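You operate a simulated robot arm through the tools that you are given. There is no shell and no other tool.

You run a simulated two-armed robot. Do the job below in one go: nothing can be reset, and whatever is moved stays where it is left.

Task
Let plate 4 cool, then rub the crust off its top.
Fine: heat knob off, hot lamp dark, then switch off; black rubber block back where it lay. What is to be rubbed or washed off counts as gone when no trace of it is left.

The check looks at the end state, three seconds after you hand in, the way a careful person would. Anything else that was tipped, shoved, dropped, spilled or broken makes it a failure.

Robot
Two 7-joint arms with fingered hands on one trunk that stands fixed in place. Base frame: the origin is at the foot of the trunk, x ahead of it, y to its left, z up. Readings come in mm, rad, newtons and seconds.
The left shoulder is at [42, 174, 1121], the right one opposite. With the tool pointing down near the work surface each hand reaches from about 300 to 720 mm from the base axis, measured 20 degrees to its own side. Payload 3.8 kg a hand.
The tool frame of a hand sits at the grasp point between the pads (the TCP): z along the fingers, y along the line on which they close. The tips reach 26 mm beyond it. The gripper opens to 132 mm; its body begins 73 mm behind the TCP. The gripper is a hand of 3 fingers: y runs from the thumb to the fingers, the wrist lies at [0, 0, -224] in the tool frame, and closing takes about 1.5 s.
Orientation is told as [roll, pitch, yaw] about the base's x, y, z axes, in that order, counted from this pose: with the fingers straight down and closing along the base's y, the tool's x points along the base's -x, its y along +y and its z along -z.

Tools
- The arms move only by the tool arm_command. It takes "left_steps", "right_steps" or both (then of equal length, played together; a hand with none holds still); each is a list that holds one entry, the list of rows, each a list of 6 numbers: the shift along the tool's x, y, z in mm, then the turn, a rotation vector about the tool's x, y, z in rad. In form: [[[tx, ty, tz, rx, ry, rz], ...]]. A call has 1 to 20 rows; each row is the pose to reach, as a shift and turn from the pose commanded when the call began, along the tool's axes at that moment. "left_jaw" and "right_jaw" are, for a hand that has rows, the opening in per cent of the stroke, from 0 (shut) to 100 (fully open), set as the call begins (left out, the last holds). Rows are played at 5 a second. More than 50 mm and 0.15 rad between two rows, or a gripper value outside its range, and nothing of the call is played. A pose out of reach is approached as far as the arm can. The call stops where the force on the tool passes 40 N (or 10 N more than at its start, if that is more) or the arm is blocked; 0.2 s more then pass. Each finger travels about 108 mm/s and halts on what it meets, pressing with about 24 N; the grip force reading is that of the motor and also rises with nothing between the fingers. The clock runs only during rows and for 0.2 s after the last one: add rows that repeat a pose to give the fingers time. It gives the time, the measured TCP pose, the force on the tool (base axes), the opening and the grip force at its end, in the units of the frame above (readings bear some noise), with the torque about the TCP (base axes, N m) and any sound that the robot's microphone picked up.
- Cameras (640 x 400 px; columns grow to the right, rows downward): "scene" is now at [161.8, -40.8, 1073.9]; the picture's right is [-0.57, -0.82, 0.00], its down [0.33, -0.23, -0.91] and it looks along [0.75, -0.53, 0.40] (base axes); focal length 214 px, centre (320, 200). "left" rides on the left gripper at [-62, 3, -92] in its tool frame; the picture's right is [-0.05, -1.00, 0.00], its down [0.83, -0.04, -0.56] and it looks along [0.55, -0.03, 0.83] (tool axes); focal length 230 px, centre (320, 200). "right" rides on the right gripper at [61, 3, -92] in its tool frame; the picture's right is [-0.05, 1.00, 0.00], its down [-0.83, -0.04, -0.55] and it looks along [-0.55, -0.03, 0.83] (tool axes); focal length 230 px, centre (320, 200). There is no depth. A picture from a camera that has moved, and an enlarged one, comes with that camera's place and axes in the base frame and with its lens.
- capture(camera): a new picture of that camera. No time passes.
- move_column(by): moves the trunk up (or, below 0, down) by that many mm; the arms and the scene camera ride with it, the base frame stays. It gives what a move gives, with no picture.
- curl_fingers(finger1, finger2, thumb_bend, hand): sets how far each is bent, from 0 (flat) to 1 (curled in); at 0.3 the hand is open as for a grip, at 0.7 the pads meet at the TCP. One left out holds its place. A second passes; each finger stops where it meets its share of the squeeze, and holds until it gets a number again. A gripper value or a shape takes the hand back. It gives what a move gives, with no picture; readings hold the bend of each and the force on the fingers (four entries, about 0 where the hand has none), thumb and palm.
- set_grasp(shape, hand): the hand has 3 fingers and takes this shape, open, in about a second: jaw (thumb against the fingers, like two jaws); tri (thumb and two fingers); tip (a fingertip pinch); poke (one finger out to press); point (the index stretched); flat (the hand flat); cup (the hand cupped); fist (a fist). The gripper value then closes the fingers along that shape, each until it touches; the sizes above hold for jaw. It gives what a move gives, with no picture.
- head_to(pan, tilt): turns the head with the scene camera to pan (to the left, within 1.047 rad either way) and tilt (down, from -0.506 to 1.204), counted from straight ahead of the robot (the tilt from the chest, where the trunk bows). It gives what a move gives.
- close_up(camera, box): a new picture of the part [left, top, right, bottom] of that camera's present view, enlarged. No time passes.
- close_job(): hands the job in; it is judged then, once.

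Nothing tells you positions but the pictures and the camera data. Unless the task says otherwise, let go and move clear before handing in.

The tools are called after "Call:" by a JSON object that holds its "name" and its "arguments". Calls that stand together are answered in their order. arm_command: Moves the arms, as the interface text tells. Its arguments: {"type":"object","properties":{"left_steps":{"type":"array","items":{"type":"array","items":{"type":"array","items":{"type":"number"}}}},"left_jaw":{"type":"number"},"right_steps":{"type":"array","items":{"type":"array","items":{"type":"array","items":{"type":"number"}}}},"right_jaw":{"type":"number"}},"required":[]} The other tools are called the same way: move_column (by) moves the trunk up or down; set_grasp (shape, hand) gives the hand a shape; curl_fingers (finger1, finger2, thumb_bend, hand) moves the fingers one by one; head_to (pan, tilt) turns the head that bears the scene camera; capture (camera) takes a picture; close_up (camera, box) takes an enlarged picture of a part of a camera's view; close_job () hands the job in.

At the start:

```text
clock: 0.0
left_tcp_pos: [369.7, 44.9, 1298.7]
left_ee_rot: [0.0, 0.001, 0.001]
left_wrist_force: [0.7, -0.1, -0.1]
left_moment: [-0.04, 0.03, 0.0]
left_gripper_width: 132.0
left_grasp_force: 0.1
left_shape: jaw
left_bend: [0.3, 0.3, 0.3]
left_finger forces: [0.1, 0.0, 0.0, 0.0, 0.0, 0.0]
right_tcp_pos: [289.7, -330.2, 1242.1]
right_ee_rot: [-0.001, -0.003, 0.001]
right_wrist_force: [0.2, -0.1, 0.9]
right_moment: [-0.01, -0.02, -0.02]
right_gripper_width: 131.8
right_grasp_force: 0.2
right_shape: jaw
right_bend: [0.3, 0.3, 0.3]
right_finger forces: [0.1, 0.0, 0.0, 0.0, 0.1, 0.1]
trunk travel left (down, up): [-425.0, 57.0]
head pan, tilt (commanded): [-0.613, -0.417]
```

scene: 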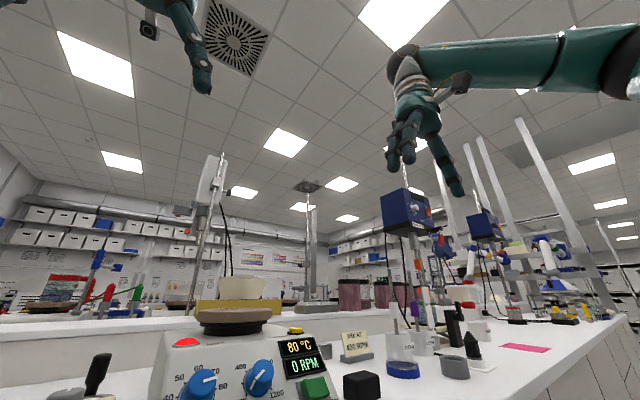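
right: 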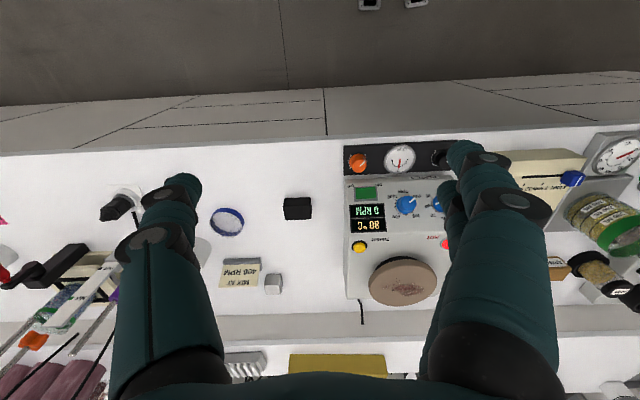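
left: 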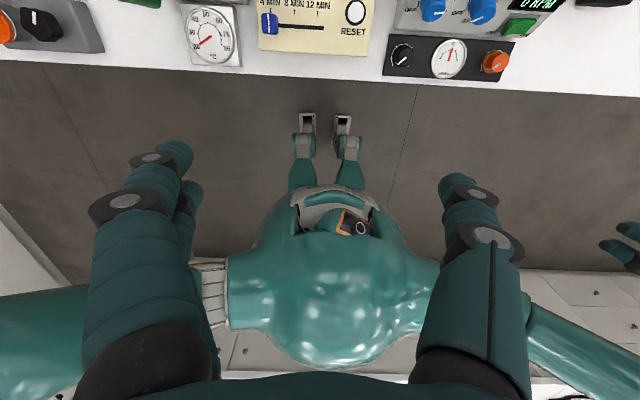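

I see a hotplate/stirrer with a crusted plate, knobs, a hot lamp and displays, and a black block on the bench to its right. First I'll look around with the head turned down.

Call:
{"name": "head_to", "arguments": {"pan": -0.4, "tilt": 0.6}}

Call:
{"name": "capture", "arguments": {"camera": "scene"}}

Call:
{"name": "close_up", "arguments": {"camera": "right", "box": [330, 130, 490, 310]}}

```text
clock: 1.3
left_tcp_pos: [368.7, 44.1, 1299.5]
left_ee_rot: [-0.001, -0.001, 0.002]
left_wrist_force: [0.0, 0.7, 0.2]
left_moment: [0.0, -0.01, 0.0]
left_gripper_width: 131.9
left_grasp_force: 0.0
left_shape: jaw
left_bend: [0.3, 0.3, 0.3]
left_finger forces: [0.1, 0.1, 0.0, 0.0, 0.1, 0.1]
right_tcp_pos: [289.3, -330.4, 1242.7]
right_ee_rot: [0.0, -0.003, 0.0]
right_wrist_force: [0.1, 0.1, 0.1]
right_moment: [0.03, -0.01, -0.02]
right_gripper_width: 132.0
right_grasp_force: 0.0
right_shape: jaw
right_bend: [0.3, 0.3, 0.3]
right_finger forces: [0.0, 0.0, 0.0, 0.0, 0.0, 0.0]
trunk travel left (down, up): [-425.0, 57.0]
head pan, tilt (commanded): [-0.4, 0.6]
```

```text
taken
camera scene: at [184.1, -33.7, 984.4], right [-0.39, -0.92, 0.0], down [-0.52, 0.22, -0.83], along [0.76, -0.32, -0.56], focal length 214 px, centre (320, 200)
```

scene: 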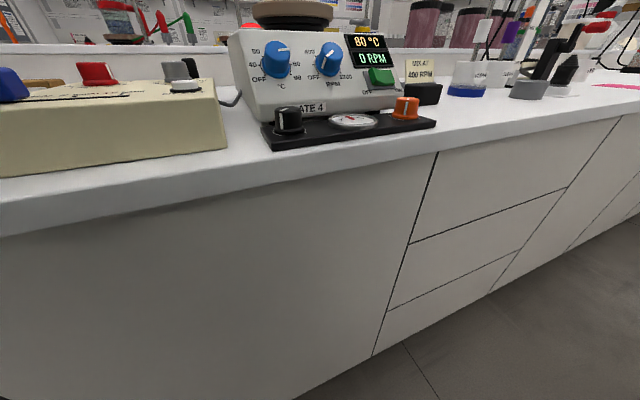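

```text
2.22 times, centred on (410, 220) of right
camera zoom: at [227.8, -325.5, 1334.1], right [0.05, 1.0, 0.0], down [0.83, -0.04, 0.56], along [0.56, -0.03, -0.83], focal length 511 px, centre (120, 156)
```

zoom: 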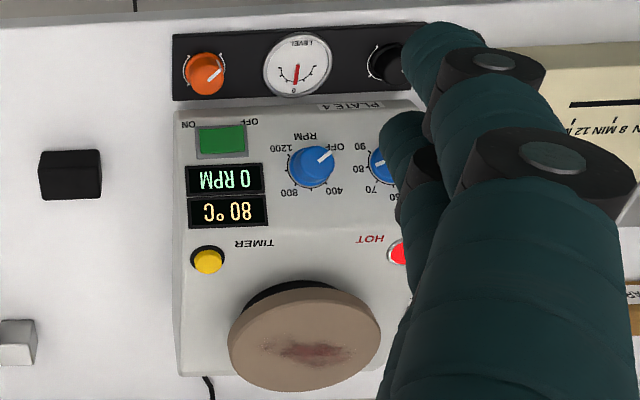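

Plate 4 is the unit right in front, with heat knob, RPM knob, green ON/OFF switch, HOT lamp lit and crust on the plate. I'll take enlarged views to read everything well.

Call:
{"name": "head_to", "arguments": {"pan": -0.4, "tilt": 0.2}}

Call:
{"name": "capture", "arguments": {"camera": "scene"}}

Call:
{"name": "close_up", "arguments": {"camera": "scene", "box": [200, 60, 460, 260]}}

Call:
{"name": "close_up", "arguments": {"camera": "right", "box": [200, 180, 340, 320]}}

Call:
{"name": "close_up", "arguments": {"camera": "left", "box": [120, 0, 640, 90]}}

```text
clock: 2.1
left_tcp_pos: [368.8, 45.9, 1298.4]
left_ee_rot: [0.0, -0.001, 0.001]
left_wrist_force: [0.4, 0.1, 0.4]
left_moment: [0.03, 0.01, 0.0]
left_gripper_width: 132.0
left_grasp_force: 0.0
left_shape: jaw
left_bend: [0.3, 0.3, 0.3]
left_finger forces: [0.1, 0.0, 0.0, 0.0, 0.0, 0.0]
right_tcp_pos: [289.1, -330.1, 1242.0]
right_ee_rot: [0.0, -0.002, 0.0]
right_wrist_force: [0.5, -0.4, -0.9]
right_moment: [0.03, -0.01, 0.0]
right_gripper_width: 131.9
right_grasp_force: 0.1
right_shape: jaw
right_bend: [0.3, 0.3, 0.3]
right_finger forces: [0.0, 0.1, 0.0, 0.0, 0.0, 0.0]
trunk travel left (down, up): [-425.0, 57.0]
head pan, tilt (commanded): [-0.4, 0.201]
```

```text
taken
camera scene: at [188.5, -35.6, 1021.1], right [-0.39, -0.92, 0.0], down [-0.18, 0.08, -0.98], along [0.9, -0.38, -0.2], focal length 214 px, centre (320, 200)
```

scene: 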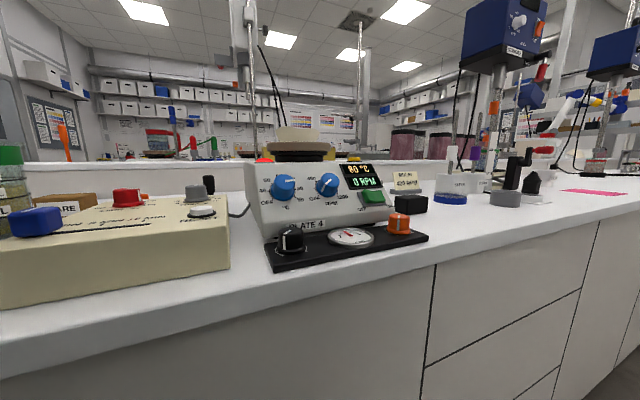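

```text
2.00 times, centred on (330, 160) of scene
camera zoom: at [188.5, -35.6, 1021.1], right [-0.39, -0.92, 0.0], down [-0.18, 0.08, -0.98], along [0.9, -0.38, -0.2], focal length 429 px, centre (300, 280)
```

zoom: 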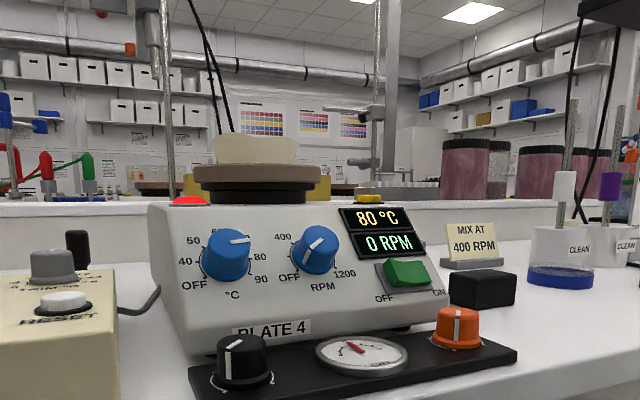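

```text
2.86 times, centred on (270, 250) of right
camera zoom: at [227.8, -325.5, 1334.1], right [0.05, 1.0, 0.0], down [0.83, -0.04, 0.56], along [0.56, -0.03, -0.83], focal length 657 px, centre (463, 57)
```

zoom: 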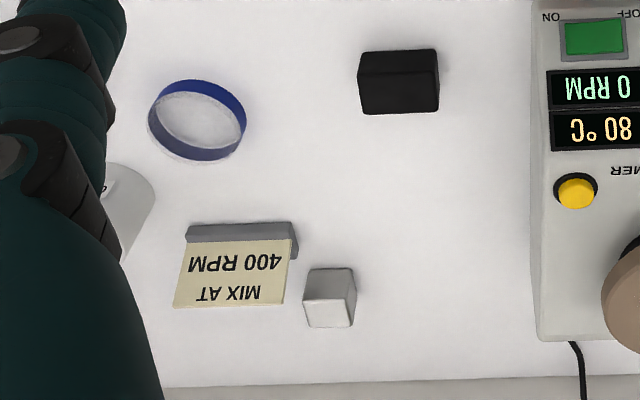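

```text
1.23 times, centred on (380, 45) of left
camera zoom: at [430.6, 48.2, 1392.0], right [0.05, -1.0, 0.0], down [-0.83, -0.04, 0.56], along [-0.55, -0.03, -0.83], focal length 283 px, centre (246, 391)
```

zoom: 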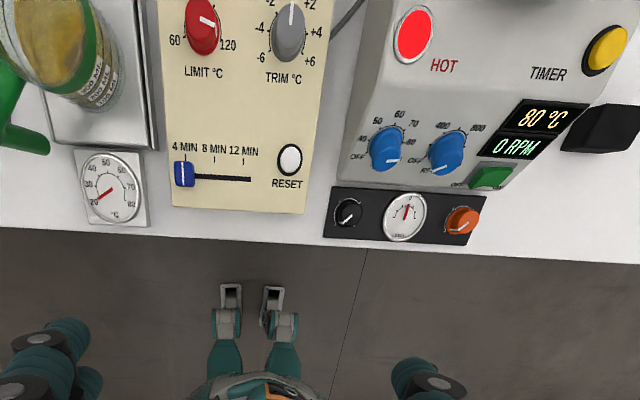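

The panel slopes about 50°, with the heat knob near (489, -105, 980), the switch near (472, -248, 958), the plate top near (637, -177, 1040) and the black block near (530, -393, 915). I'll shift the right hand to the left so its camera gets a clear view of the panel.

Call:
{"name": "arm_command", "arguments": {"right_steps": [[[0, 40, 15, 0, 0, 0], [0, 80, 30, 0, 0, 0], [0, 120, 45, 0, 0, 0], [0, 140, 60, 0, 0, 0], [0, 140, 60, 0, 0, 0]]]}}

Call:
{"name": "capture", "arguments": {"camera": "right"}}

Call:
{"name": "close_up", "arguments": {"camera": "right", "box": [230, 100, 430, 330]}}

```text
clock: 3.4
left_tcp_pos: [368.0, 43.7, 1298.0]
left_ee_rot: [-0.001, 0.0, 0.003]
left_wrist_force: [0.5, 0.1, -0.1]
left_moment: [0.02, -0.05, 0.01]
left_gripper_width: 132.0
left_grasp_force: 0.0
left_shape: jaw
left_bend: [0.3, 0.3, 0.3]
left_finger forces: [0.0, 0.0, 0.0, 0.1, 0.1, 0.0]
right_tcp_pos: [289.4, -190.4, 1183.2]
right_ee_rot: [-0.002, -0.001, 0.0]
right_wrist_force: [-0.2, 0.3, -0.1]
right_moment: [0.01, -0.01, 0.01]
right_gripper_width: 131.6
right_grasp_force: 0.1
right_shape: jaw
right_bend: [0.3, 0.3, 0.3]
right_finger forces: [0.0, 0.0, 0.0, 0.0, 0.0, 0.0]
trunk travel left (down, up): [-425.0, 57.0]
head pan, tilt (commanded): [-0.4, 0.201]
```

```text
taken
camera right: at [227.6, -186.3, 1275.4], right [0.05, 1.0, 0.0], down [0.83, -0.04, 0.56], along [0.56, -0.03, -0.83], focal length 230 px, centre (320, 200)
```

right: 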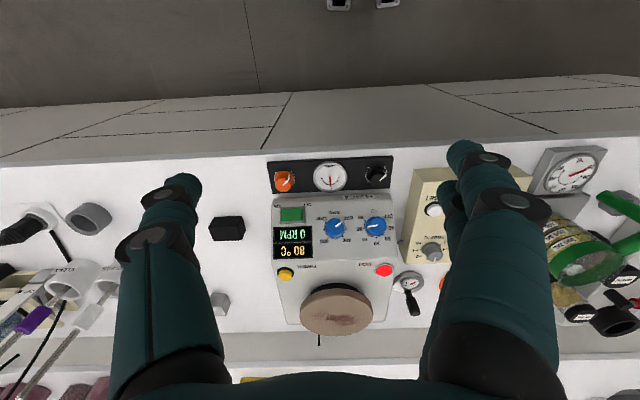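

```text
1.74 times, centred on (330, 215) of right
camera zoom: at [227.6, -186.3, 1275.4], right [0.05, 1.0, 0.0], down [0.83, -0.04, 0.56], along [0.56, -0.03, -0.83], focal length 400 px, centre (303, 174)
```

zoom: 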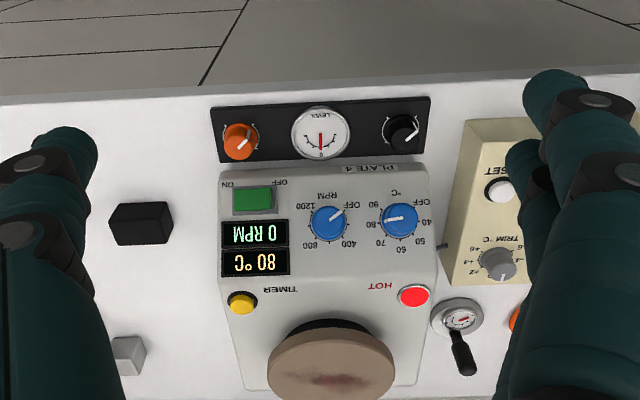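

Call:
{"name": "close_up", "arguments": {"camera": "right", "box": [345, 195, 415, 255]}}

Call:
{"name": "close_up", "arguments": {"camera": "right", "box": [260, 190, 350, 260]}}

Call:
{"name": "close_up", "arguments": {"camera": "right", "box": [270, 250, 400, 350]}}

Call:
{"name": "close_up", "arguments": {"camera": "right", "box": [200, 200, 290, 260]}}

Call:
{"name": "close_up", "arguments": {"camera": "scene", "box": [240, 140, 340, 220]}}

Call:
{"name": "close_up", "arguments": {"camera": "scene", "box": [330, 150, 440, 230]}}

```text
6.67 times, centred on (380, 225) of right
camera zoom: at [227.6, -186.3, 1275.4], right [0.05, 1.0, 0.0], down [0.83, -0.04, 0.56], along [0.56, -0.03, -0.83], focal length 1534 px, centre (-80, 33)
```

zoom: 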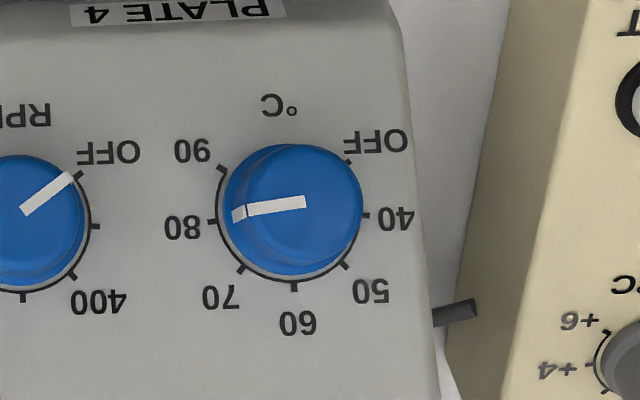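

```text
5.71 times, centred on (305, 225) of right
camera zoom: at [227.6, -186.3, 1275.4], right [0.05, 1.0, 0.0], down [0.83, -0.04, 0.56], along [0.56, -0.03, -0.83], focal length 1315 px, centre (406, 57)
```

zoom: 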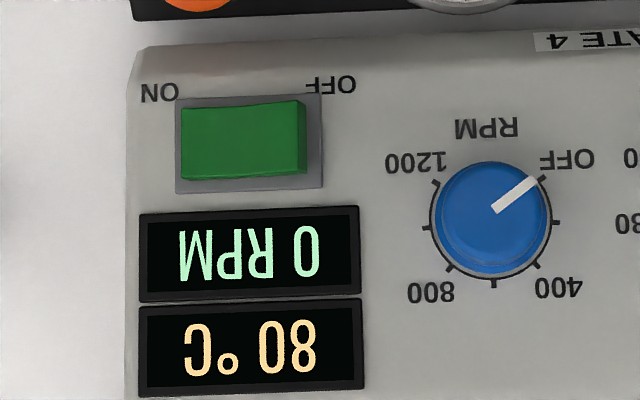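

```text
4.00 times, centred on (335, 300) of right
camera zoom: at [227.6, -186.3, 1275.4], right [0.05, 1.0, 0.0], down [0.83, -0.04, 0.56], along [0.56, -0.03, -0.83], focal length 920 px, centre (260, -200)
```

zoom: 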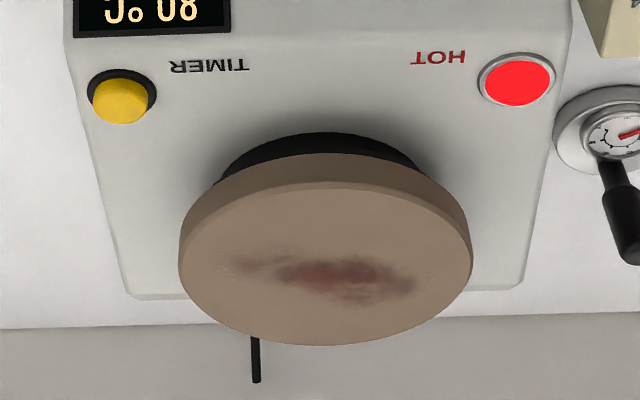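

```text
6.67 times, centred on (245, 230) of right
camera zoom: at [227.6, -186.3, 1275.4], right [0.05, 1.0, 0.0], down [0.83, -0.04, 0.56], along [0.56, -0.03, -0.83], focal length 1534 px, centre (820, 0)
```

zoom: 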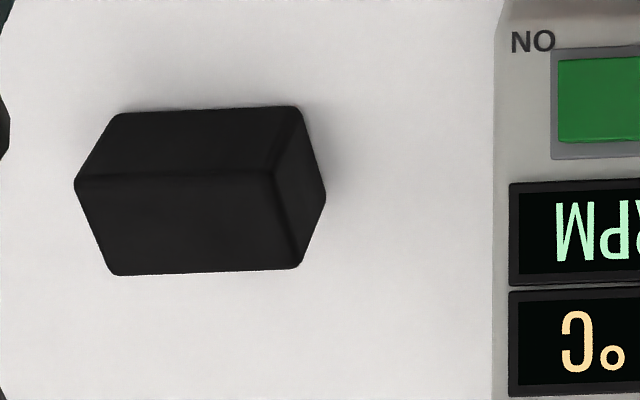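

```text
5.00 times, centred on (290, 180) of scene
camera zoom: at [188.4, -35.6, 1021.2], right [-0.39, -0.92, 0.0], down [-0.18, 0.08, -0.98], along [0.9, -0.38, -0.2], focal length 1072 px, centre (470, 300)
```

zoom: 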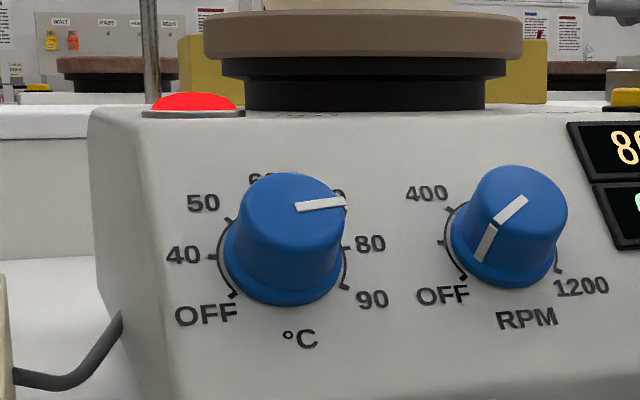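

```text
5.00 times, centred on (385, 190) of scene
camera zoom: at [188.4, -35.6, 1021.2], right [-0.39, -0.92, 0.0], down [-0.18, 0.08, -0.98], along [0.9, -0.38, -0.2], focal length 1072 px, centre (-5, 250)
```

zoom: 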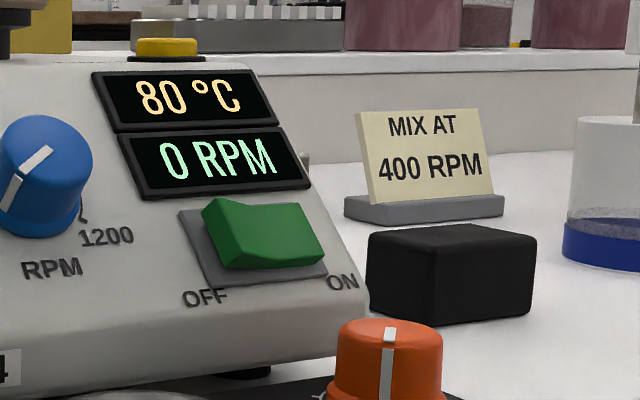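

The panel is clear: the heat knob points at 80 and needs about 225° counter-clockwise to OFF, RPM is already OFF, and the switch's OFF side (left) stands raised. Next I'll tilt the right hand square to the panel, in front of the heat knob, with the jaw part closed.

Call:
{"name": "arm_command", "arguments": {"right_steps": [[[-17, 12, 20, 0, -0.126, 0], [-35, 24, 40, 0, -0.252, 0], [-52, 36, 60, 0, -0.378, 0], [-70, 48, 80, 0, -0.504, 0], [-87, 60, 100, 0, -0.63, 0], [-105, 72, 120, 0, -0.756, 0], [-122, 85, 141, 0, -0.88, 0], [-122, 85, 141, 0, -0.88, 0]]], "right_jaw": 45}}

Call:
{"name": "capture", "arguments": {"camera": "right"}}

Call:
{"name": "capture", "arguments": {"camera": "scene"}}

Call:
{"name": "capture", "arguments": {"camera": "left"}}

```text
clock: 5.2
left_tcp_pos: [369.4, 46.3, 1297.2]
left_ee_rot: [0.002, 0.001, 0.003]
left_wrist_force: [1.0, 0.3, 0.4]
left_moment: [-0.01, 0.02, 0.02]
left_gripper_width: 131.7
left_grasp_force: 0.0
left_shape: jaw
left_bend: [0.3, 0.3, 0.3]
left_finger forces: [0.0, 0.1, 0.0, 0.0, 0.1, 0.1]
right_tcp_pos: [398.7, -212.3, 1159.3]
right_ee_rot: [-0.001, -0.88, 0.002]
right_wrist_force: [0.2, 0.0, 0.6]
right_moment: [0.02, 0.01, 0.0]
right_gripper_width: 59.6
right_grasp_force: 0.0
right_shape: jaw
right_bend: [0.73, 0.73, 0.7]
right_finger forces: [0.0, 0.0, 0.0, 0.1, 0.0, 0.0]
right hand out of reach, approached as far as the arm can: row 5, 6, 7, 8
trunk travel left (down, up): [-425.0, 57.0]
head pan, tilt (commanded): [-0.4, 0.201]
```

```text
taken
camera right: at [288.1, -206.8, 1170.6], right [0.03, 1.0, 0.04], down [0.1, -0.04, 0.99], along [0.99, -0.03, -0.1], focal length 230 px, centre (320, 200)
```

right: 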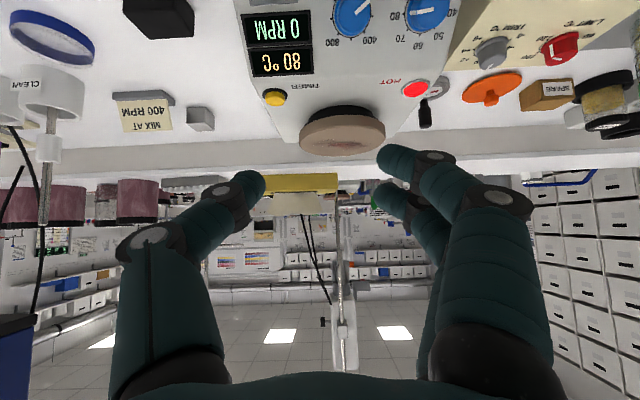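

```text
taken
camera scene: at [189.1, -35.5, 1021.0], right [-0.39, -0.92, 0.0], down [-0.18, 0.08, -0.98], along [0.9, -0.38, -0.2], focal length 214 px, centre (320, 200)
```

scene: 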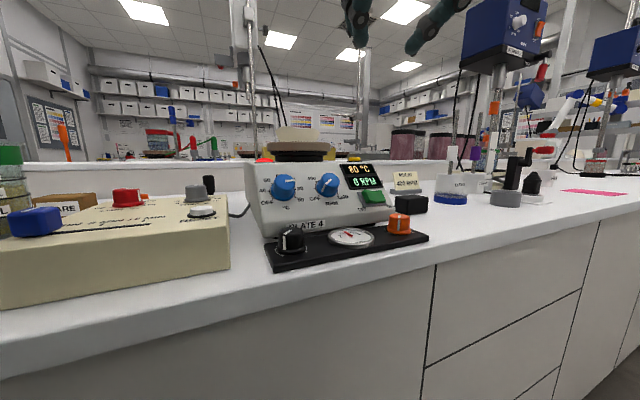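

```text
taken
camera left: at [431.6, 48.3, 1391.5], right [0.05, -1.0, 0.0], down [-0.83, -0.04, 0.56], along [-0.56, -0.03, -0.83], focal length 230 px, centre (320, 200)
```

left: 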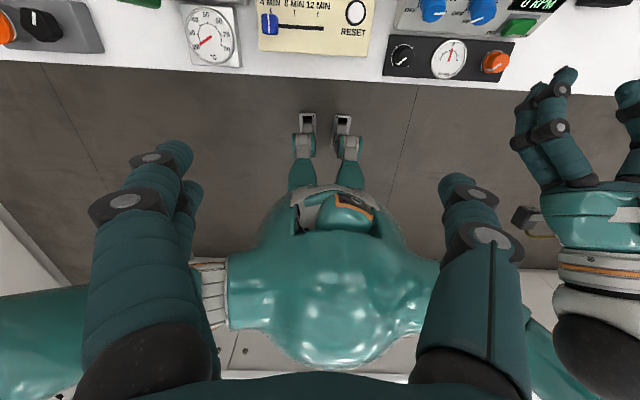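

The right arm folds too tightly for that tilted pose, so I'll use the left arm for the knob and take the right hand back up out of the way as an observer.

Call:
{"name": "arm_command", "arguments": {"right_steps": [[[1, -17, -20, 0, 0.126, 0], [2, -34, -40, 0, 0.252, 0], [3, -51, -60, 0, 0.378, 0], [4, -68, -80, 0, 0.504, 0], [5, -85, -100, 0, 0.63, 0], [5, -102, -120, 0, 0.756, 0], [5, -118, -137, 0, 0.88, 0], [5, -118, -137, 0, 0.88, 0]]], "right_jaw": 100}}

Call:
{"name": "capture", "arguments": {"camera": "right"}}

```text
clock: 7.0
left_tcp_pos: [368.6, 45.3, 1299.0]
left_ee_rot: [-0.001, 0.001, 0.002]
left_wrist_force: [0.5, 0.5, 0.6]
left_moment: [-0.02, -0.02, -0.03]
left_gripper_width: 131.8
left_grasp_force: 0.1
left_shape: jaw
left_bend: [0.3, 0.3, 0.3]
left_finger forces: [0.0, 0.0, 0.0, 0.0, 0.1, 0.0]
right_tcp_pos: [289.2, -330.8, 1238.9]
right_ee_rot: [-0.002, -0.002, 0.0]
right_wrist_force: [0.0, -0.5, 0.3]
right_moment: [0.0, -0.02, 0.03]
right_gripper_width: 131.8
right_grasp_force: 0.0
right_shape: jaw
right_bend: [0.3, 0.3, 0.3]
right_finger forces: [0.0, 0.0, 0.0, 0.0, 0.1, 0.1]
trunk travel left (down, up): [-425.0, 57.0]
head pan, tilt (commanded): [-0.4, 0.201]
```

```text
taken
camera right: at [226.9, -325.5, 1331.2], right [0.05, 1.0, 0.0], down [0.83, -0.04, 0.56], along [0.56, -0.03, -0.83], focal length 230 px, centre (320, 200)
```

right: 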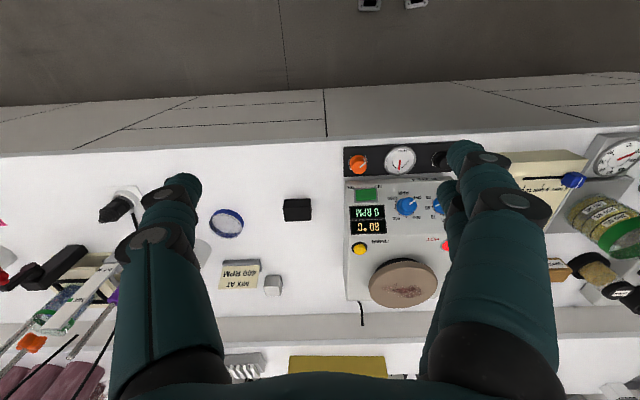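

Right hand is back and clear. Now I bring the left hand in front of the heat knob, tilted square to the panel, jaw part closed.

Call:
{"name": "arm_command", "arguments": {"left_steps": [[[-5, -19, 32, 0, -0.11, 0], [-10, -38, 64, 0, -0.22, 0], [-16, -56, 96, 0, -0.33, 0], [-21, -75, 128, 0, -0.44, 0], [-26, -94, 160, 0, -0.55, 0], [-32, -113, 192, 0, -0.66, 0], [-37, -132, 224, 0, -0.77, 0], [-42, -150, 257, 0, -0.88, 0], [-42, -150, 257, 0, -0.88, 0]]], "left_jaw": 45}}

Call:
{"name": "capture", "arguments": {"camera": "right"}}

Call:
{"name": "capture", "arguments": {"camera": "scene"}}

Call:
{"name": "capture", "arguments": {"camera": "left"}}

```text
clock: 8.9
left_tcp_pos: [411.8, -106.1, 1042.0]
left_ee_rot: [-0.002, -0.882, 0.004]
left_wrist_force: [-1.0, 0.4, 0.3]
left_moment: [0.02, 0.03, 0.0]
left_gripper_width: 60.0
left_grasp_force: 0.0
left_shape: jaw
left_bend: [0.73, 0.73, 0.7]
left_finger forces: [0.0, 0.1, 0.1, 0.0, 0.0, 0.1]
right_tcp_pos: [289.0, -330.4, 1239.2]
right_ee_rot: [-0.002, -0.005, -0.001]
right_wrist_force: [-0.5, 0.1, 0.7]
right_moment: [0.03, -0.03, 0.01]
right_gripper_width: 132.1
right_grasp_force: 0.1
right_shape: jaw
right_bend: [0.3, 0.3, 0.3]
right_finger forces: [0.1, 0.0, 0.0, 0.1, 0.0, 0.1]
trunk travel left (down, up): [-425.0, 57.0]
head pan, tilt (commanded): [-0.4, 0.201]
```

```text
taken
camera right: at [226.9, -324.8, 1331.1], right [0.05, 1.0, 0.0], down [0.83, -0.04, 0.56], along [0.56, -0.03, -0.83], focal length 230 px, centre (320, 200)
```

right: 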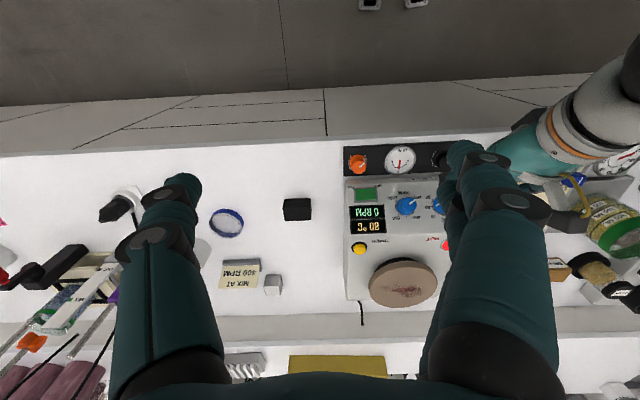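

```text
taken
camera scene: at [188.4, -35.2, 1021.2], right [-0.39, -0.92, 0.0], down [-0.18, 0.08, -0.98], along [0.9, -0.38, -0.2], focal length 214 px, centre (320, 200)
```

scene: 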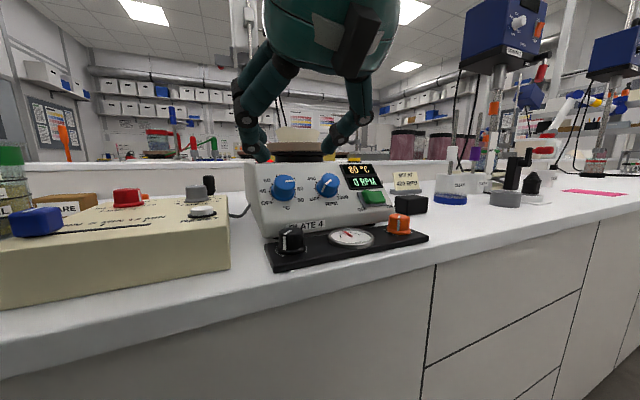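

```text
taken
camera left: at [379.7, -104.1, 1148.7], right [0.03, -1.0, 0.04], down [-0.96, -0.04, -0.29], along [0.29, -0.03, -0.96], focal length 230 px, centre (320, 200)
```

left: 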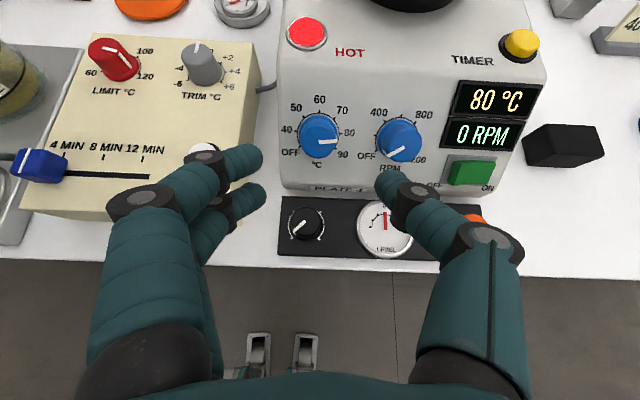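

The left hand is centred over the heat knob axis. Next I test the roll range by turning the wrist clockwise 1.2 rad at this stand-off, before going in.

Call:
{"name": "arm_command", "arguments": {"left_steps": [[[0, 0, 0, 0, 0, 0.15], [0, 0, 0, 0, 0, 0.3], [0, 0, 0, 0, 0, 0.45], [0, 0, 0, 0, 0, 0.6], [0, 0, 0, 0, 0, 0.75], [0, 0, 0, 0, 0, 0.9], [0, 0, 0, 0, 0, 1.05], [0, 0, 0, 0, 0, 1.2], [0, 0, 0, 0, 0, 1.2]]], "left_jaw": 42}}

Call:
{"name": "capture", "arguments": {"camera": "left"}}

Call:
{"name": "capture", "arguments": {"camera": "scene"}}

```text
clock: 10.9
left_tcp_pos: [412.3, -104.8, 1042.3]
left_ee_rot: [0.846, -0.281, -1.327]
left_wrist_force: [-0.5, 0.9, 0.4]
left_moment: [-0.01, 0.02, 0.01]
left_gripper_width: 56.0
left_grasp_force: 0.1
left_shape: jaw
left_bend: [0.73, 0.73, 0.7]
left_finger forces: [0.0, 0.1, 0.0, 0.0, 0.0, 0.0]
right_tcp_pos: [288.6, -330.0, 1238.5]
right_ee_rot: [0.001, -0.004, -0.001]
right_wrist_force: [-0.4, 0.0, -0.5]
right_moment: [0.0, 0.06, 0.02]
right_gripper_width: 131.7
right_grasp_force: 0.1
right_shape: jaw
right_bend: [0.3, 0.3, 0.3]
right_finger forces: [0.1, 0.0, 0.0, 0.1, 0.0, 0.0]
trunk travel left (down, up): [-425.0, 57.0]
head pan, tilt (commanded): [-0.4, 0.201]
```

```text
taken
camera left: at [356.4, -160.7, 1120.7], right [-0.58, -0.41, -0.7], down [-0.65, 0.76, 0.09], along [0.5, 0.51, -0.7], focal length 230 px, centre (320, 200)
```

left: 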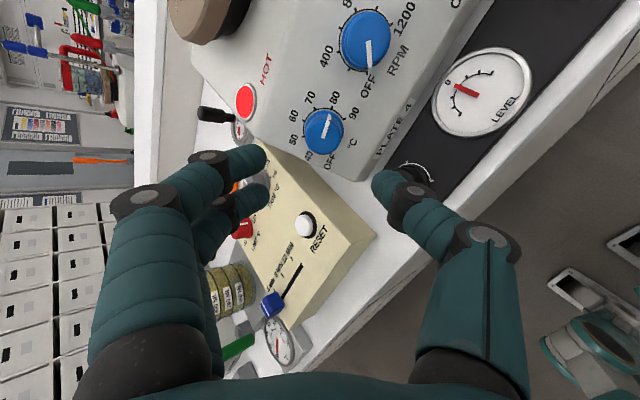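

```text
taken
camera scene: at [188.5, -35.6, 1021.1], right [-0.39, -0.92, 0.0], down [-0.18, 0.08, -0.98], along [0.9, -0.38, -0.2], focal length 214 px, centre (320, 200)
```

scene: 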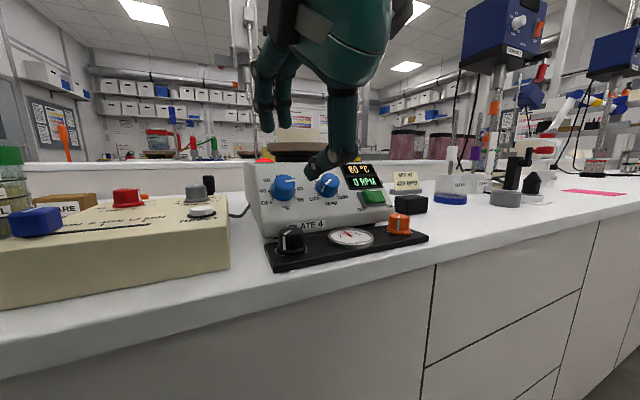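

The wrist reaches that roll exactly with the axis still square to the panel. Now I go in along the knob axis, pausing short to check the fit.

Call:
{"name": "arm_command", "arguments": {"left_steps": [[[0, 0, 20, 0, 0, 0], [0, 0, 40, 0, 0, 0], [0, 0, 60, 0, 0, 0], [0, 0, 66, 0, 0, 0], [0, 0, 66, 0, 0, 0]]]}}

Call:
{"name": "capture", "arguments": {"camera": "left"}}

Call:
{"name": "close_up", "arguments": {"camera": "scene", "box": [220, 100, 400, 250]}}

```text
clock: 12.2
left_tcp_pos: [462.5, -106.2, 998.7]
left_ee_rot: [0.843, -0.283, -1.325]
left_wrist_force: [-0.2, -0.4, 0.5]
left_moment: [0.01, 0.01, 0.0]
left_gripper_width: 55.8
left_grasp_force: 0.0
left_shape: jaw
left_bend: [0.73, 0.73, 0.7]
left_finger forces: [0.0, 0.1, 0.0, 0.0, 0.0, 0.0]
right_tcp_pos: [287.9, -330.9, 1239.5]
right_ee_rot: [-0.001, -0.003, 0.0]
right_wrist_force: [-1.3, 0.0, -0.1]
right_moment: [-0.03, 0.01, -0.02]
right_gripper_width: 131.9
right_grasp_force: 0.0
right_shape: jaw
right_bend: [0.3, 0.3, 0.3]
right_finger forces: [0.0, 0.0, 0.1, 0.0, 0.1, 0.0]
trunk travel left (down, up): [-425.0, 57.0]
head pan, tilt (commanded): [-0.4, 0.201]
```

```text
taken
camera left: at [408.0, -161.5, 1078.4], right [-0.58, -0.41, -0.7], down [-0.65, 0.76, 0.09], along [0.5, 0.51, -0.71], focal length 230 px, centre (320, 200)
```

left: 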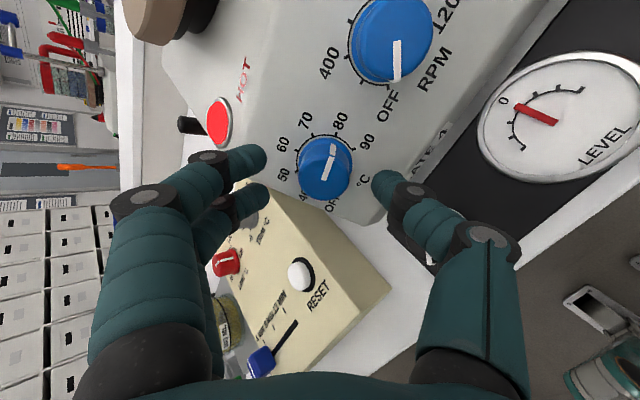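

```text
2.67 times, centred on (310, 175) of scene
camera zoom: at [188.6, -35.6, 1021.2], right [-0.39, -0.92, 0.0], down [-0.18, 0.08, -0.98], along [0.9, -0.38, -0.2], focal length 572 px, centre (347, 267)
```

zoom: 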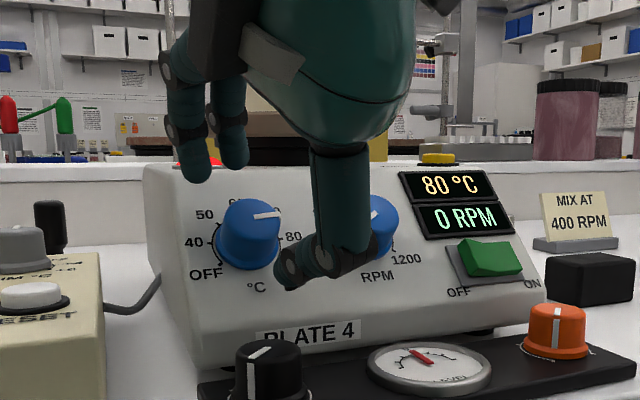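

Knob is centred between thumb and fingers. I'll go 11 mm further and then close on it.

Call:
{"name": "arm_command", "arguments": {"left_steps": [[[0, 0, 6, 0, 0, 0], [0, 0, 11, 0, 0, 0], [0, 0, 11, 0, 0, 0]]]}}

Call:
{"name": "arm_command", "arguments": {"left_steps": [[[0, 0, 0, 0, 0, 0], [0, 0, 0, 0, 0, 0], [0, 0, 0, 0, 0, 0], [0, 0, 0, 0, 0, 0], [0, 0, 0, 0, 0, 0]]], "left_jaw": 10}}

Call:
{"name": "capture", "arguments": {"camera": "left"}}

Call:
{"name": "close_up", "arguments": {"camera": "scene", "box": [220, 100, 400, 250]}}

```text
clock: 12.9
left_tcp_pos: [471.6, -105.2, 992.1]
left_ee_rot: [0.848, -0.282, -1.326]
left_wrist_force: [-1.5, -0.1, 0.5]
left_moment: [-0.04, -0.03, -0.01]
left_gripper_width: 55.9
left_grasp_force: 0.1
left_shape: jaw
left_bend: [0.73, 0.73, 0.7]
left_finger forces: [0.0, 0.1, 0.0, 0.1, 0.0, 0.1]
right_tcp_pos: [290.3, -330.0, 1238.4]
right_ee_rot: [0.0, -0.005, 0.0]
right_wrist_force: [0.2, -0.5, -0.1]
right_moment: [0.0, -0.01, -0.04]
right_gripper_width: 132.0
right_grasp_force: 0.1
right_shape: jaw
right_bend: [0.3, 0.3, 0.3]
right_finger forces: [0.0, 0.1, 0.0, 0.0, 0.1, 0.0]
trunk travel left (down, up): [-425.0, 57.0]
head pan, tilt (commanded): [-0.4, 0.201]
```

```text
clock: 14.2
left_tcp_pos: [471.9, -105.1, 990.4]
left_ee_rot: [0.843, -0.282, -1.328]
left_wrist_force: [-4.3, -1.3, -7.2]
left_moment: [-0.04, 0.26, -0.07]
left_gripper_width: 19.6
left_grasp_force: 24.3
left_shape: jaw
left_bend: [0.73, 0.73, 0.7]
left_finger forces: [9.7, 9.1, 0.0, 0.1, 27.2, 0.0]
right_tcp_pos: [288.8, -330.0, 1238.9]
right_ee_rot: [0.0, 0.0, 0.001]
right_wrist_force: [0.9, -0.5, 0.3]
right_moment: [-0.01, 0.0, 0.0]
right_gripper_width: 132.2
right_grasp_force: 0.0
right_shape: jaw
right_bend: [0.3, 0.3, 0.3]
right_finger forces: [0.0, 0.0, 0.1, 0.0, 0.1, 0.0]
trunk travel left (down, up): [-425.0, 57.0]
head pan, tilt (commanded): [-0.4, 0.201]
```

```text
taken
camera left: at [416.4, -161.5, 1070.7], right [-0.58, -0.41, -0.7], down [-0.65, 0.76, 0.09], along [0.49, 0.51, -0.71], focal length 230 px, centre (320, 200)
```

left: 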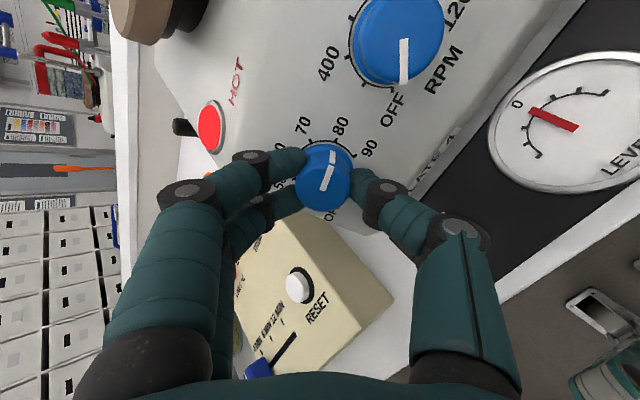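

```text
2.67 times, centred on (310, 175) of scene
camera zoom: at [188.5, -35.8, 1021.1], right [-0.39, -0.92, 0.0], down [-0.18, 0.08, -0.98], along [0.9, -0.38, -0.2], focal length 572 px, centre (347, 267)
```

zoom: 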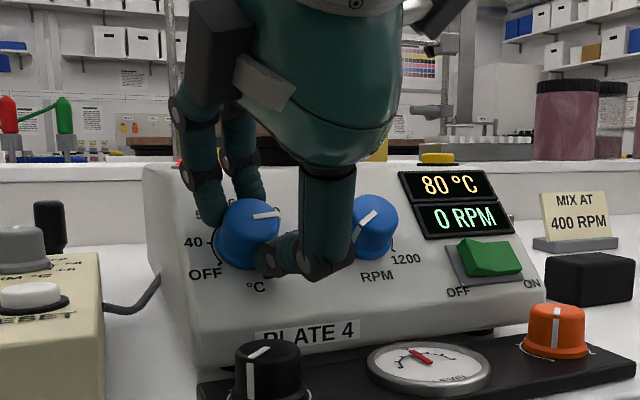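

The grip is firm on the knob. I now turn counter-clockwise, first 1.2 rad, and check that the pointer follows.

Call:
{"name": "arm_command", "arguments": {"left_steps": [[[0, 0, 0, 0, 0, -0.12], [0, 0, 0, 0, 0, -0.24], [0, 0, 0, 0, 0, -0.36], [0, 0, 0, 0, 0, -0.48], [0, 0, 0, 0, 0, -0.6], [0, 0, 0, 0, 0, -0.72], [0, 0, 0, 0, 0, -0.84], [0, 0, 0, 0, 0, -0.96], [0, 0, 0, 0, 0, -1.08], [0, 0, 0, 0, 0, -1.2]]]}}

Call:
{"name": "capture", "arguments": {"camera": "left"}}

Call:
{"name": "close_up", "arguments": {"camera": "scene", "box": [220, 100, 400, 250]}}

```text
clock: 16.4
left_tcp_pos: [469.4, -104.4, 989.9]
left_ee_rot: [0.0, -0.875, 0.001]
left_wrist_force: [-5.9, -0.4, -23.6]
left_moment: [0.19, 0.46, 0.12]
left_gripper_width: 18.9
left_grasp_force: 23.6
left_shape: jaw
left_bend: [0.73, 0.73, 0.7]
left_finger forces: [7.7, 17.4, 0.0, 0.0, 22.4, 0.1]
right_tcp_pos: [289.3, -330.5, 1238.2]
right_ee_rot: [-0.001, -0.003, 0.0]
right_wrist_force: [-0.2, -1.1, 0.7]
right_moment: [-0.01, -0.02, 0.0]
right_gripper_width: 131.9
right_grasp_force: 0.1
right_shape: jaw
right_bend: [0.3, 0.3, 0.3]
right_finger forces: [0.0, 0.0, 0.0, 0.0, 0.1, 0.0]
trunk travel left (down, up): [-425.0, 57.0]
head pan, tilt (commanded): [-0.4, 0.201]
```

```text
taken
camera left: at [439.3, -101.2, 1098.5], right [0.04, -1.0, 0.04], down [-0.96, -0.04, -0.28], along [0.28, -0.03, -0.96], focal length 230 px, centre (320, 200)
```

left: 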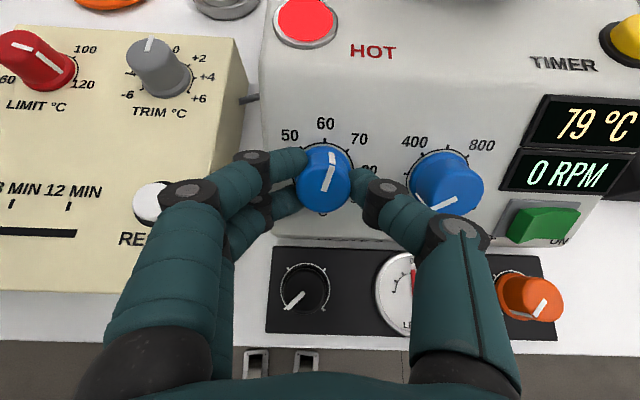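

```text
2.67 times, centred on (310, 175) of scene
camera zoom: at [189.1, -35.9, 1020.9], right [-0.39, -0.92, 0.0], down [-0.18, 0.08, -0.98], along [0.9, -0.38, -0.2], focal length 572 px, centre (347, 267)
```

zoom: 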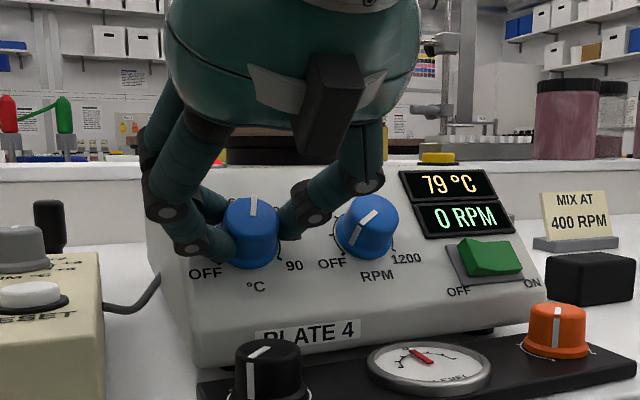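

The knob follows (pointer now just past 60). The hand is being pulled a little down the slope, so I'll shift 3 mm that way and keep turning.

Call:
{"name": "arm_command", "arguments": {"left_steps": [[[3, 0, 0, 0, 0, 0], [3, 0, 0, 0, 0, -0.12], [3, 0, 0, 0, 0, -0.24], [3, 0, 0, 0, 0, -0.36], [3, 0, 0, 0, 0, -0.48], [3, 0, 0, 0, 0, -0.6], [3, 0, 0, 0, 0, -0.72], [3, 0, 0, 0, 0, -0.84], [3, 0, 0, 0, 0, -0.96], [3, 0, 0, 0, 0, -1.08], [3, 0, 0, 0, 0, -1.2]]]}}

Call:
{"name": "capture", "arguments": {"camera": "left"}}

Call:
{"name": "close_up", "arguments": {"camera": "scene", "box": [220, 100, 400, 250]}}

```text
clock: 18.8
left_tcp_pos: [468.8, -105.4, 991.0]
left_ee_rot: [-0.845, -0.28, 1.33]
left_wrist_force: [-1.5, -3.1, -8.2]
left_moment: [0.09, 0.46, 0.05]
left_gripper_width: 18.9
left_grasp_force: 23.6
left_shape: jaw
left_bend: [0.73, 0.73, 0.7]
left_finger forces: [14.1, 15.0, 0.0, 0.0, 21.6, 0.0]
right_tcp_pos: [289.4, -331.3, 1237.9]
right_ee_rot: [0.0, -0.001, 0.0]
right_wrist_force: [-0.5, 0.0, -0.1]
right_moment: [0.0, 0.0, -0.02]
right_gripper_width: 132.1
right_grasp_force: 0.0
right_shape: jaw
right_bend: [0.3, 0.3, 0.3]
right_finger forces: [0.0, 0.0, 0.1, 0.1, 0.0, 0.1]
trunk travel left (down, up): [-425.0, 57.0]
head pan, tilt (commanded): [-0.4, 0.201]
```

```text
taken
camera left: at [410.5, -46.9, 1064.2], right [0.61, -0.31, 0.73], down [-0.59, -0.79, 0.15], along [0.53, -0.53, -0.66], focal length 230 px, centre (320, 200)
```

left: 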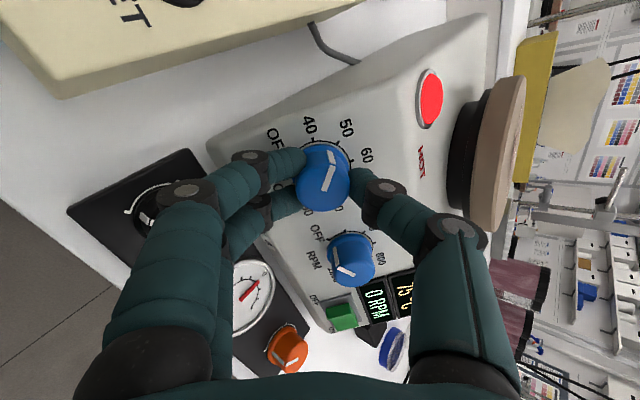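

```text
2.67 times, centred on (310, 175) of scene
camera zoom: at [188.9, -36.0, 1021.0], right [-0.39, -0.92, 0.0], down [-0.18, 0.08, -0.98], along [0.9, -0.38, -0.2], focal length 572 px, centre (347, 267)
```

zoom: 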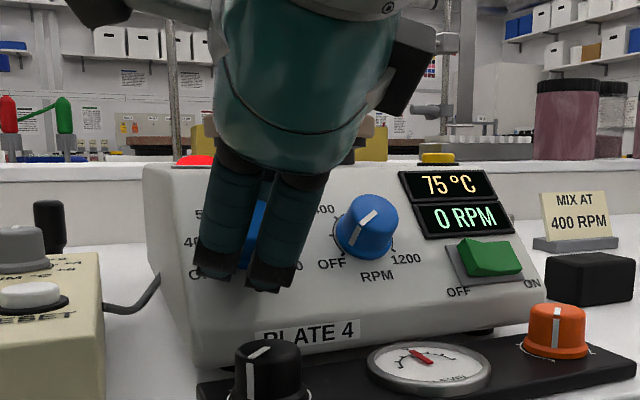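

The pointer is now near 45. I'll keep turning as far as the wrist allows.

Call:
{"name": "arm_command", "arguments": {"left_steps": [[[0, 0, 0, 0, 0, -0.12], [0, 0, 0, 0, 0, -0.24], [0, 0, 0, 0, 0, -0.36], [0, 0, 0, 0, 0, -0.48], [0, 0, 0, 0, 0, -0.6]]]}}

Call:
{"name": "capture", "arguments": {"camera": "left"}}

```text
clock: 19.9
left_tcp_pos: [469.7, -106.0, 990.4]
left_ee_rot: [-0.867, 0.177, 1.719]
left_wrist_force: [-0.7, -6.8, -5.5]
left_moment: [-0.07, 0.43, -0.14]
left_gripper_width: 18.9
left_grasp_force: 23.7
left_shape: jaw
left_bend: [0.73, 0.73, 0.7]
left_finger forces: [15.3, 15.0, 0.0, 0.0, 21.6, 0.0]
right_tcp_pos: [288.7, -331.2, 1238.6]
right_ee_rot: [0.002, -0.002, 0.001]
right_wrist_force: [0.4, 0.2, 0.5]
right_moment: [0.01, 0.02, -0.01]
right_gripper_width: 131.7
right_grasp_force: 0.1
right_shape: jaw
right_bend: [0.3, 0.3, 0.3]
right_finger forces: [0.1, 0.1, 0.1, 0.1, 0.0, 0.0]
trunk travel left (down, up): [-425.0, 57.0]
head pan, tilt (commanded): [-0.4, 0.201]
```

```text
taken
camera left: at [387.3, -46.9, 1036.1], right [0.61, 0.28, 0.74], down [-0.28, -0.8, 0.53], along [0.74, -0.53, -0.41], focal length 230 px, centre (320, 200)
```

left: 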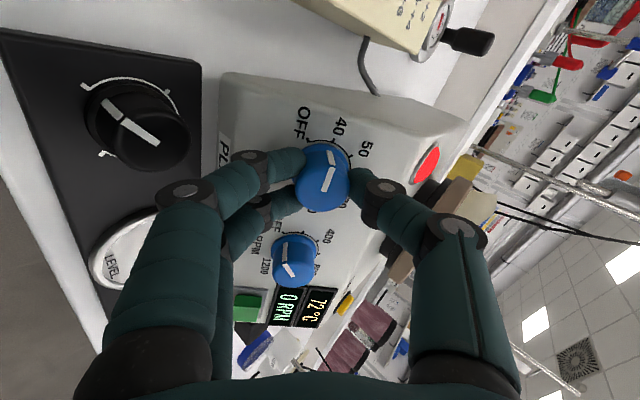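

Still following and no limit met; pointer is near 40. Continuing towards OFF.

Call:
{"name": "arm_command", "arguments": {"left_steps": [[[0, 0, 0, 0, 0, -0.12], [0, 0, 0, 0, 0, -0.24], [0, 0, 0, 0, 0, -0.36], [0, 0, 0, 0, 0, -0.48], [0, 0, 0, 0, 0, -0.6]]]}}

Call:
{"name": "close_up", "arguments": {"camera": "left", "box": [200, 80, 440, 280]}}

Call:
{"name": "close_up", "arguments": {"camera": "scene", "box": [220, 100, 400, 250]}}

```text
clock: 21.1
left_tcp_pos: [469.4, -104.7, 989.8]
left_ee_rot: [-0.684, 0.605, 2.181]
left_wrist_force: [3.9, -8.3, -6.1]
left_moment: [-0.16, 0.34, -0.23]
left_gripper_width: 18.8
left_grasp_force: 24.0
left_shape: jaw
left_bend: [0.73, 0.73, 0.7]
left_finger forces: [15.9, 14.4, 0.0, 0.1, 20.1, 0.1]
right_tcp_pos: [290.7, -331.0, 1237.8]
right_ee_rot: [0.002, -0.001, -0.001]
right_wrist_force: [-0.2, 0.6, 0.3]
right_moment: [0.03, 0.04, 0.02]
right_gripper_width: 132.1
right_grasp_force: 0.1
right_shape: jaw
right_bend: [0.3, 0.3, 0.3]
right_finger forces: [0.0, 0.0, 0.0, 0.0, 0.1, 0.0]
trunk travel left (down, up): [-425.0, 57.0]
head pan, tilt (commanded): [-0.4, 0.201]
```

```text
2.00 times, centred on (320, 180) of left
camera zoom: at [368.2, -67.0, 1013.5], right [0.4, 0.77, 0.49], down [-0.02, -0.53, 0.85], along [0.92, -0.35, -0.2], focal length 460 px, centre (320, 240)
```

zoom: 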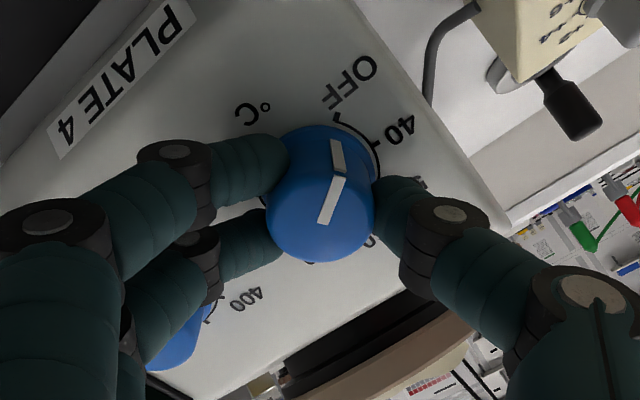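

```text
2.67 times, centred on (310, 175) of scene
camera zoom: at [189.2, -36.5, 1021.0], right [-0.39, -0.92, 0.0], down [-0.18, 0.08, -0.98], along [0.9, -0.38, -0.2], focal length 572 px, centre (347, 267)
```

zoom: 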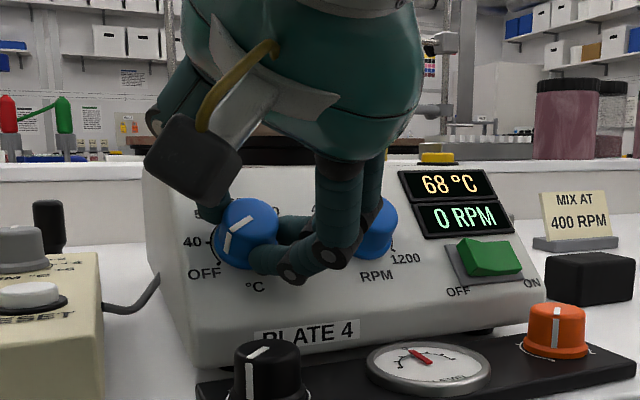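

Nearly at OFF, by my count about 10–19° remain. I'll turn a little more in small steps.

Call:
{"name": "arm_command", "arguments": {"left_steps": [[[0, 0, 0, 0, 0, -0.06], [0, 0, 0, 0, 0, -0.12], [0, 0, 0, 0, 0, -0.18], [0, 0, 0, 0, 0, -0.22]]]}}

Call:
{"name": "close_up", "arguments": {"camera": "left", "box": [200, 80, 440, 280]}}

Call:
{"name": "close_up", "arguments": {"camera": "scene", "box": [240, 140, 340, 220]}}

```text
clock: 22.1
left_tcp_pos: [468.6, -104.0, 990.7]
left_ee_rot: [-0.54, 0.729, 2.408]
left_wrist_force: [0.2, -4.3, -4.3]
left_moment: [0.13, 0.12, -0.27]
left_gripper_width: 19.0
left_grasp_force: 24.2
left_shape: jaw
left_bend: [0.73, 0.72, 0.7]
left_finger forces: [15.3, 12.5, 0.0, 0.0, 18.2, 0.0]
right_tcp_pos: [289.2, -329.4, 1238.5]
right_ee_rot: [0.004, -0.002, 0.0]
right_wrist_force: [0.5, -0.4, 0.3]
right_moment: [0.03, -0.02, -0.04]
right_gripper_width: 131.9
right_grasp_force: 0.0
right_shape: jaw
right_bend: [0.3, 0.3, 0.3]
right_finger forces: [0.0, 0.0, 0.1, 0.0, 0.0, 0.1]
trunk travel left (down, up): [-425.0, 57.0]
head pan, tilt (commanded): [-0.4, 0.201]
```

```text
2.00 times, centred on (320, 180) of left
camera zoom: at [362.7, -76.5, 1007.7], right [0.29, 0.89, 0.35], down [0.05, -0.38, 0.93], along [0.96, -0.25, -0.15], focal length 460 px, centre (320, 240)
```

zoom: 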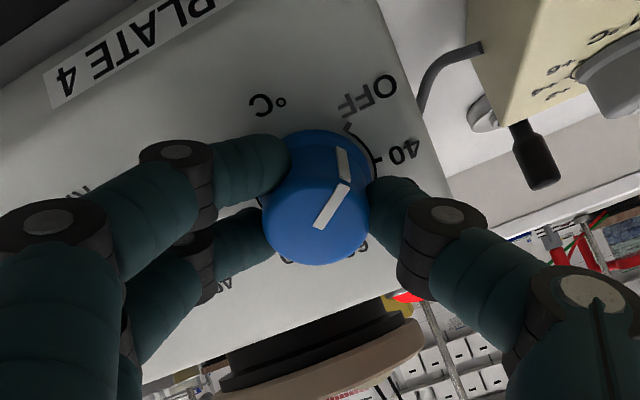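

```text
5.00 times, centred on (290, 180) of scene
camera zoom: at [188.7, -36.1, 1021.0], right [-0.39, -0.92, 0.0], down [-0.18, 0.08, -0.98], along [0.9, -0.38, -0.2], focal length 1072 px, centre (470, 300)
```

zoom: 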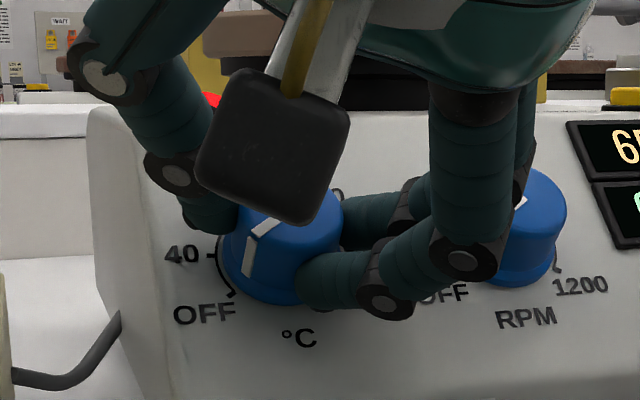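

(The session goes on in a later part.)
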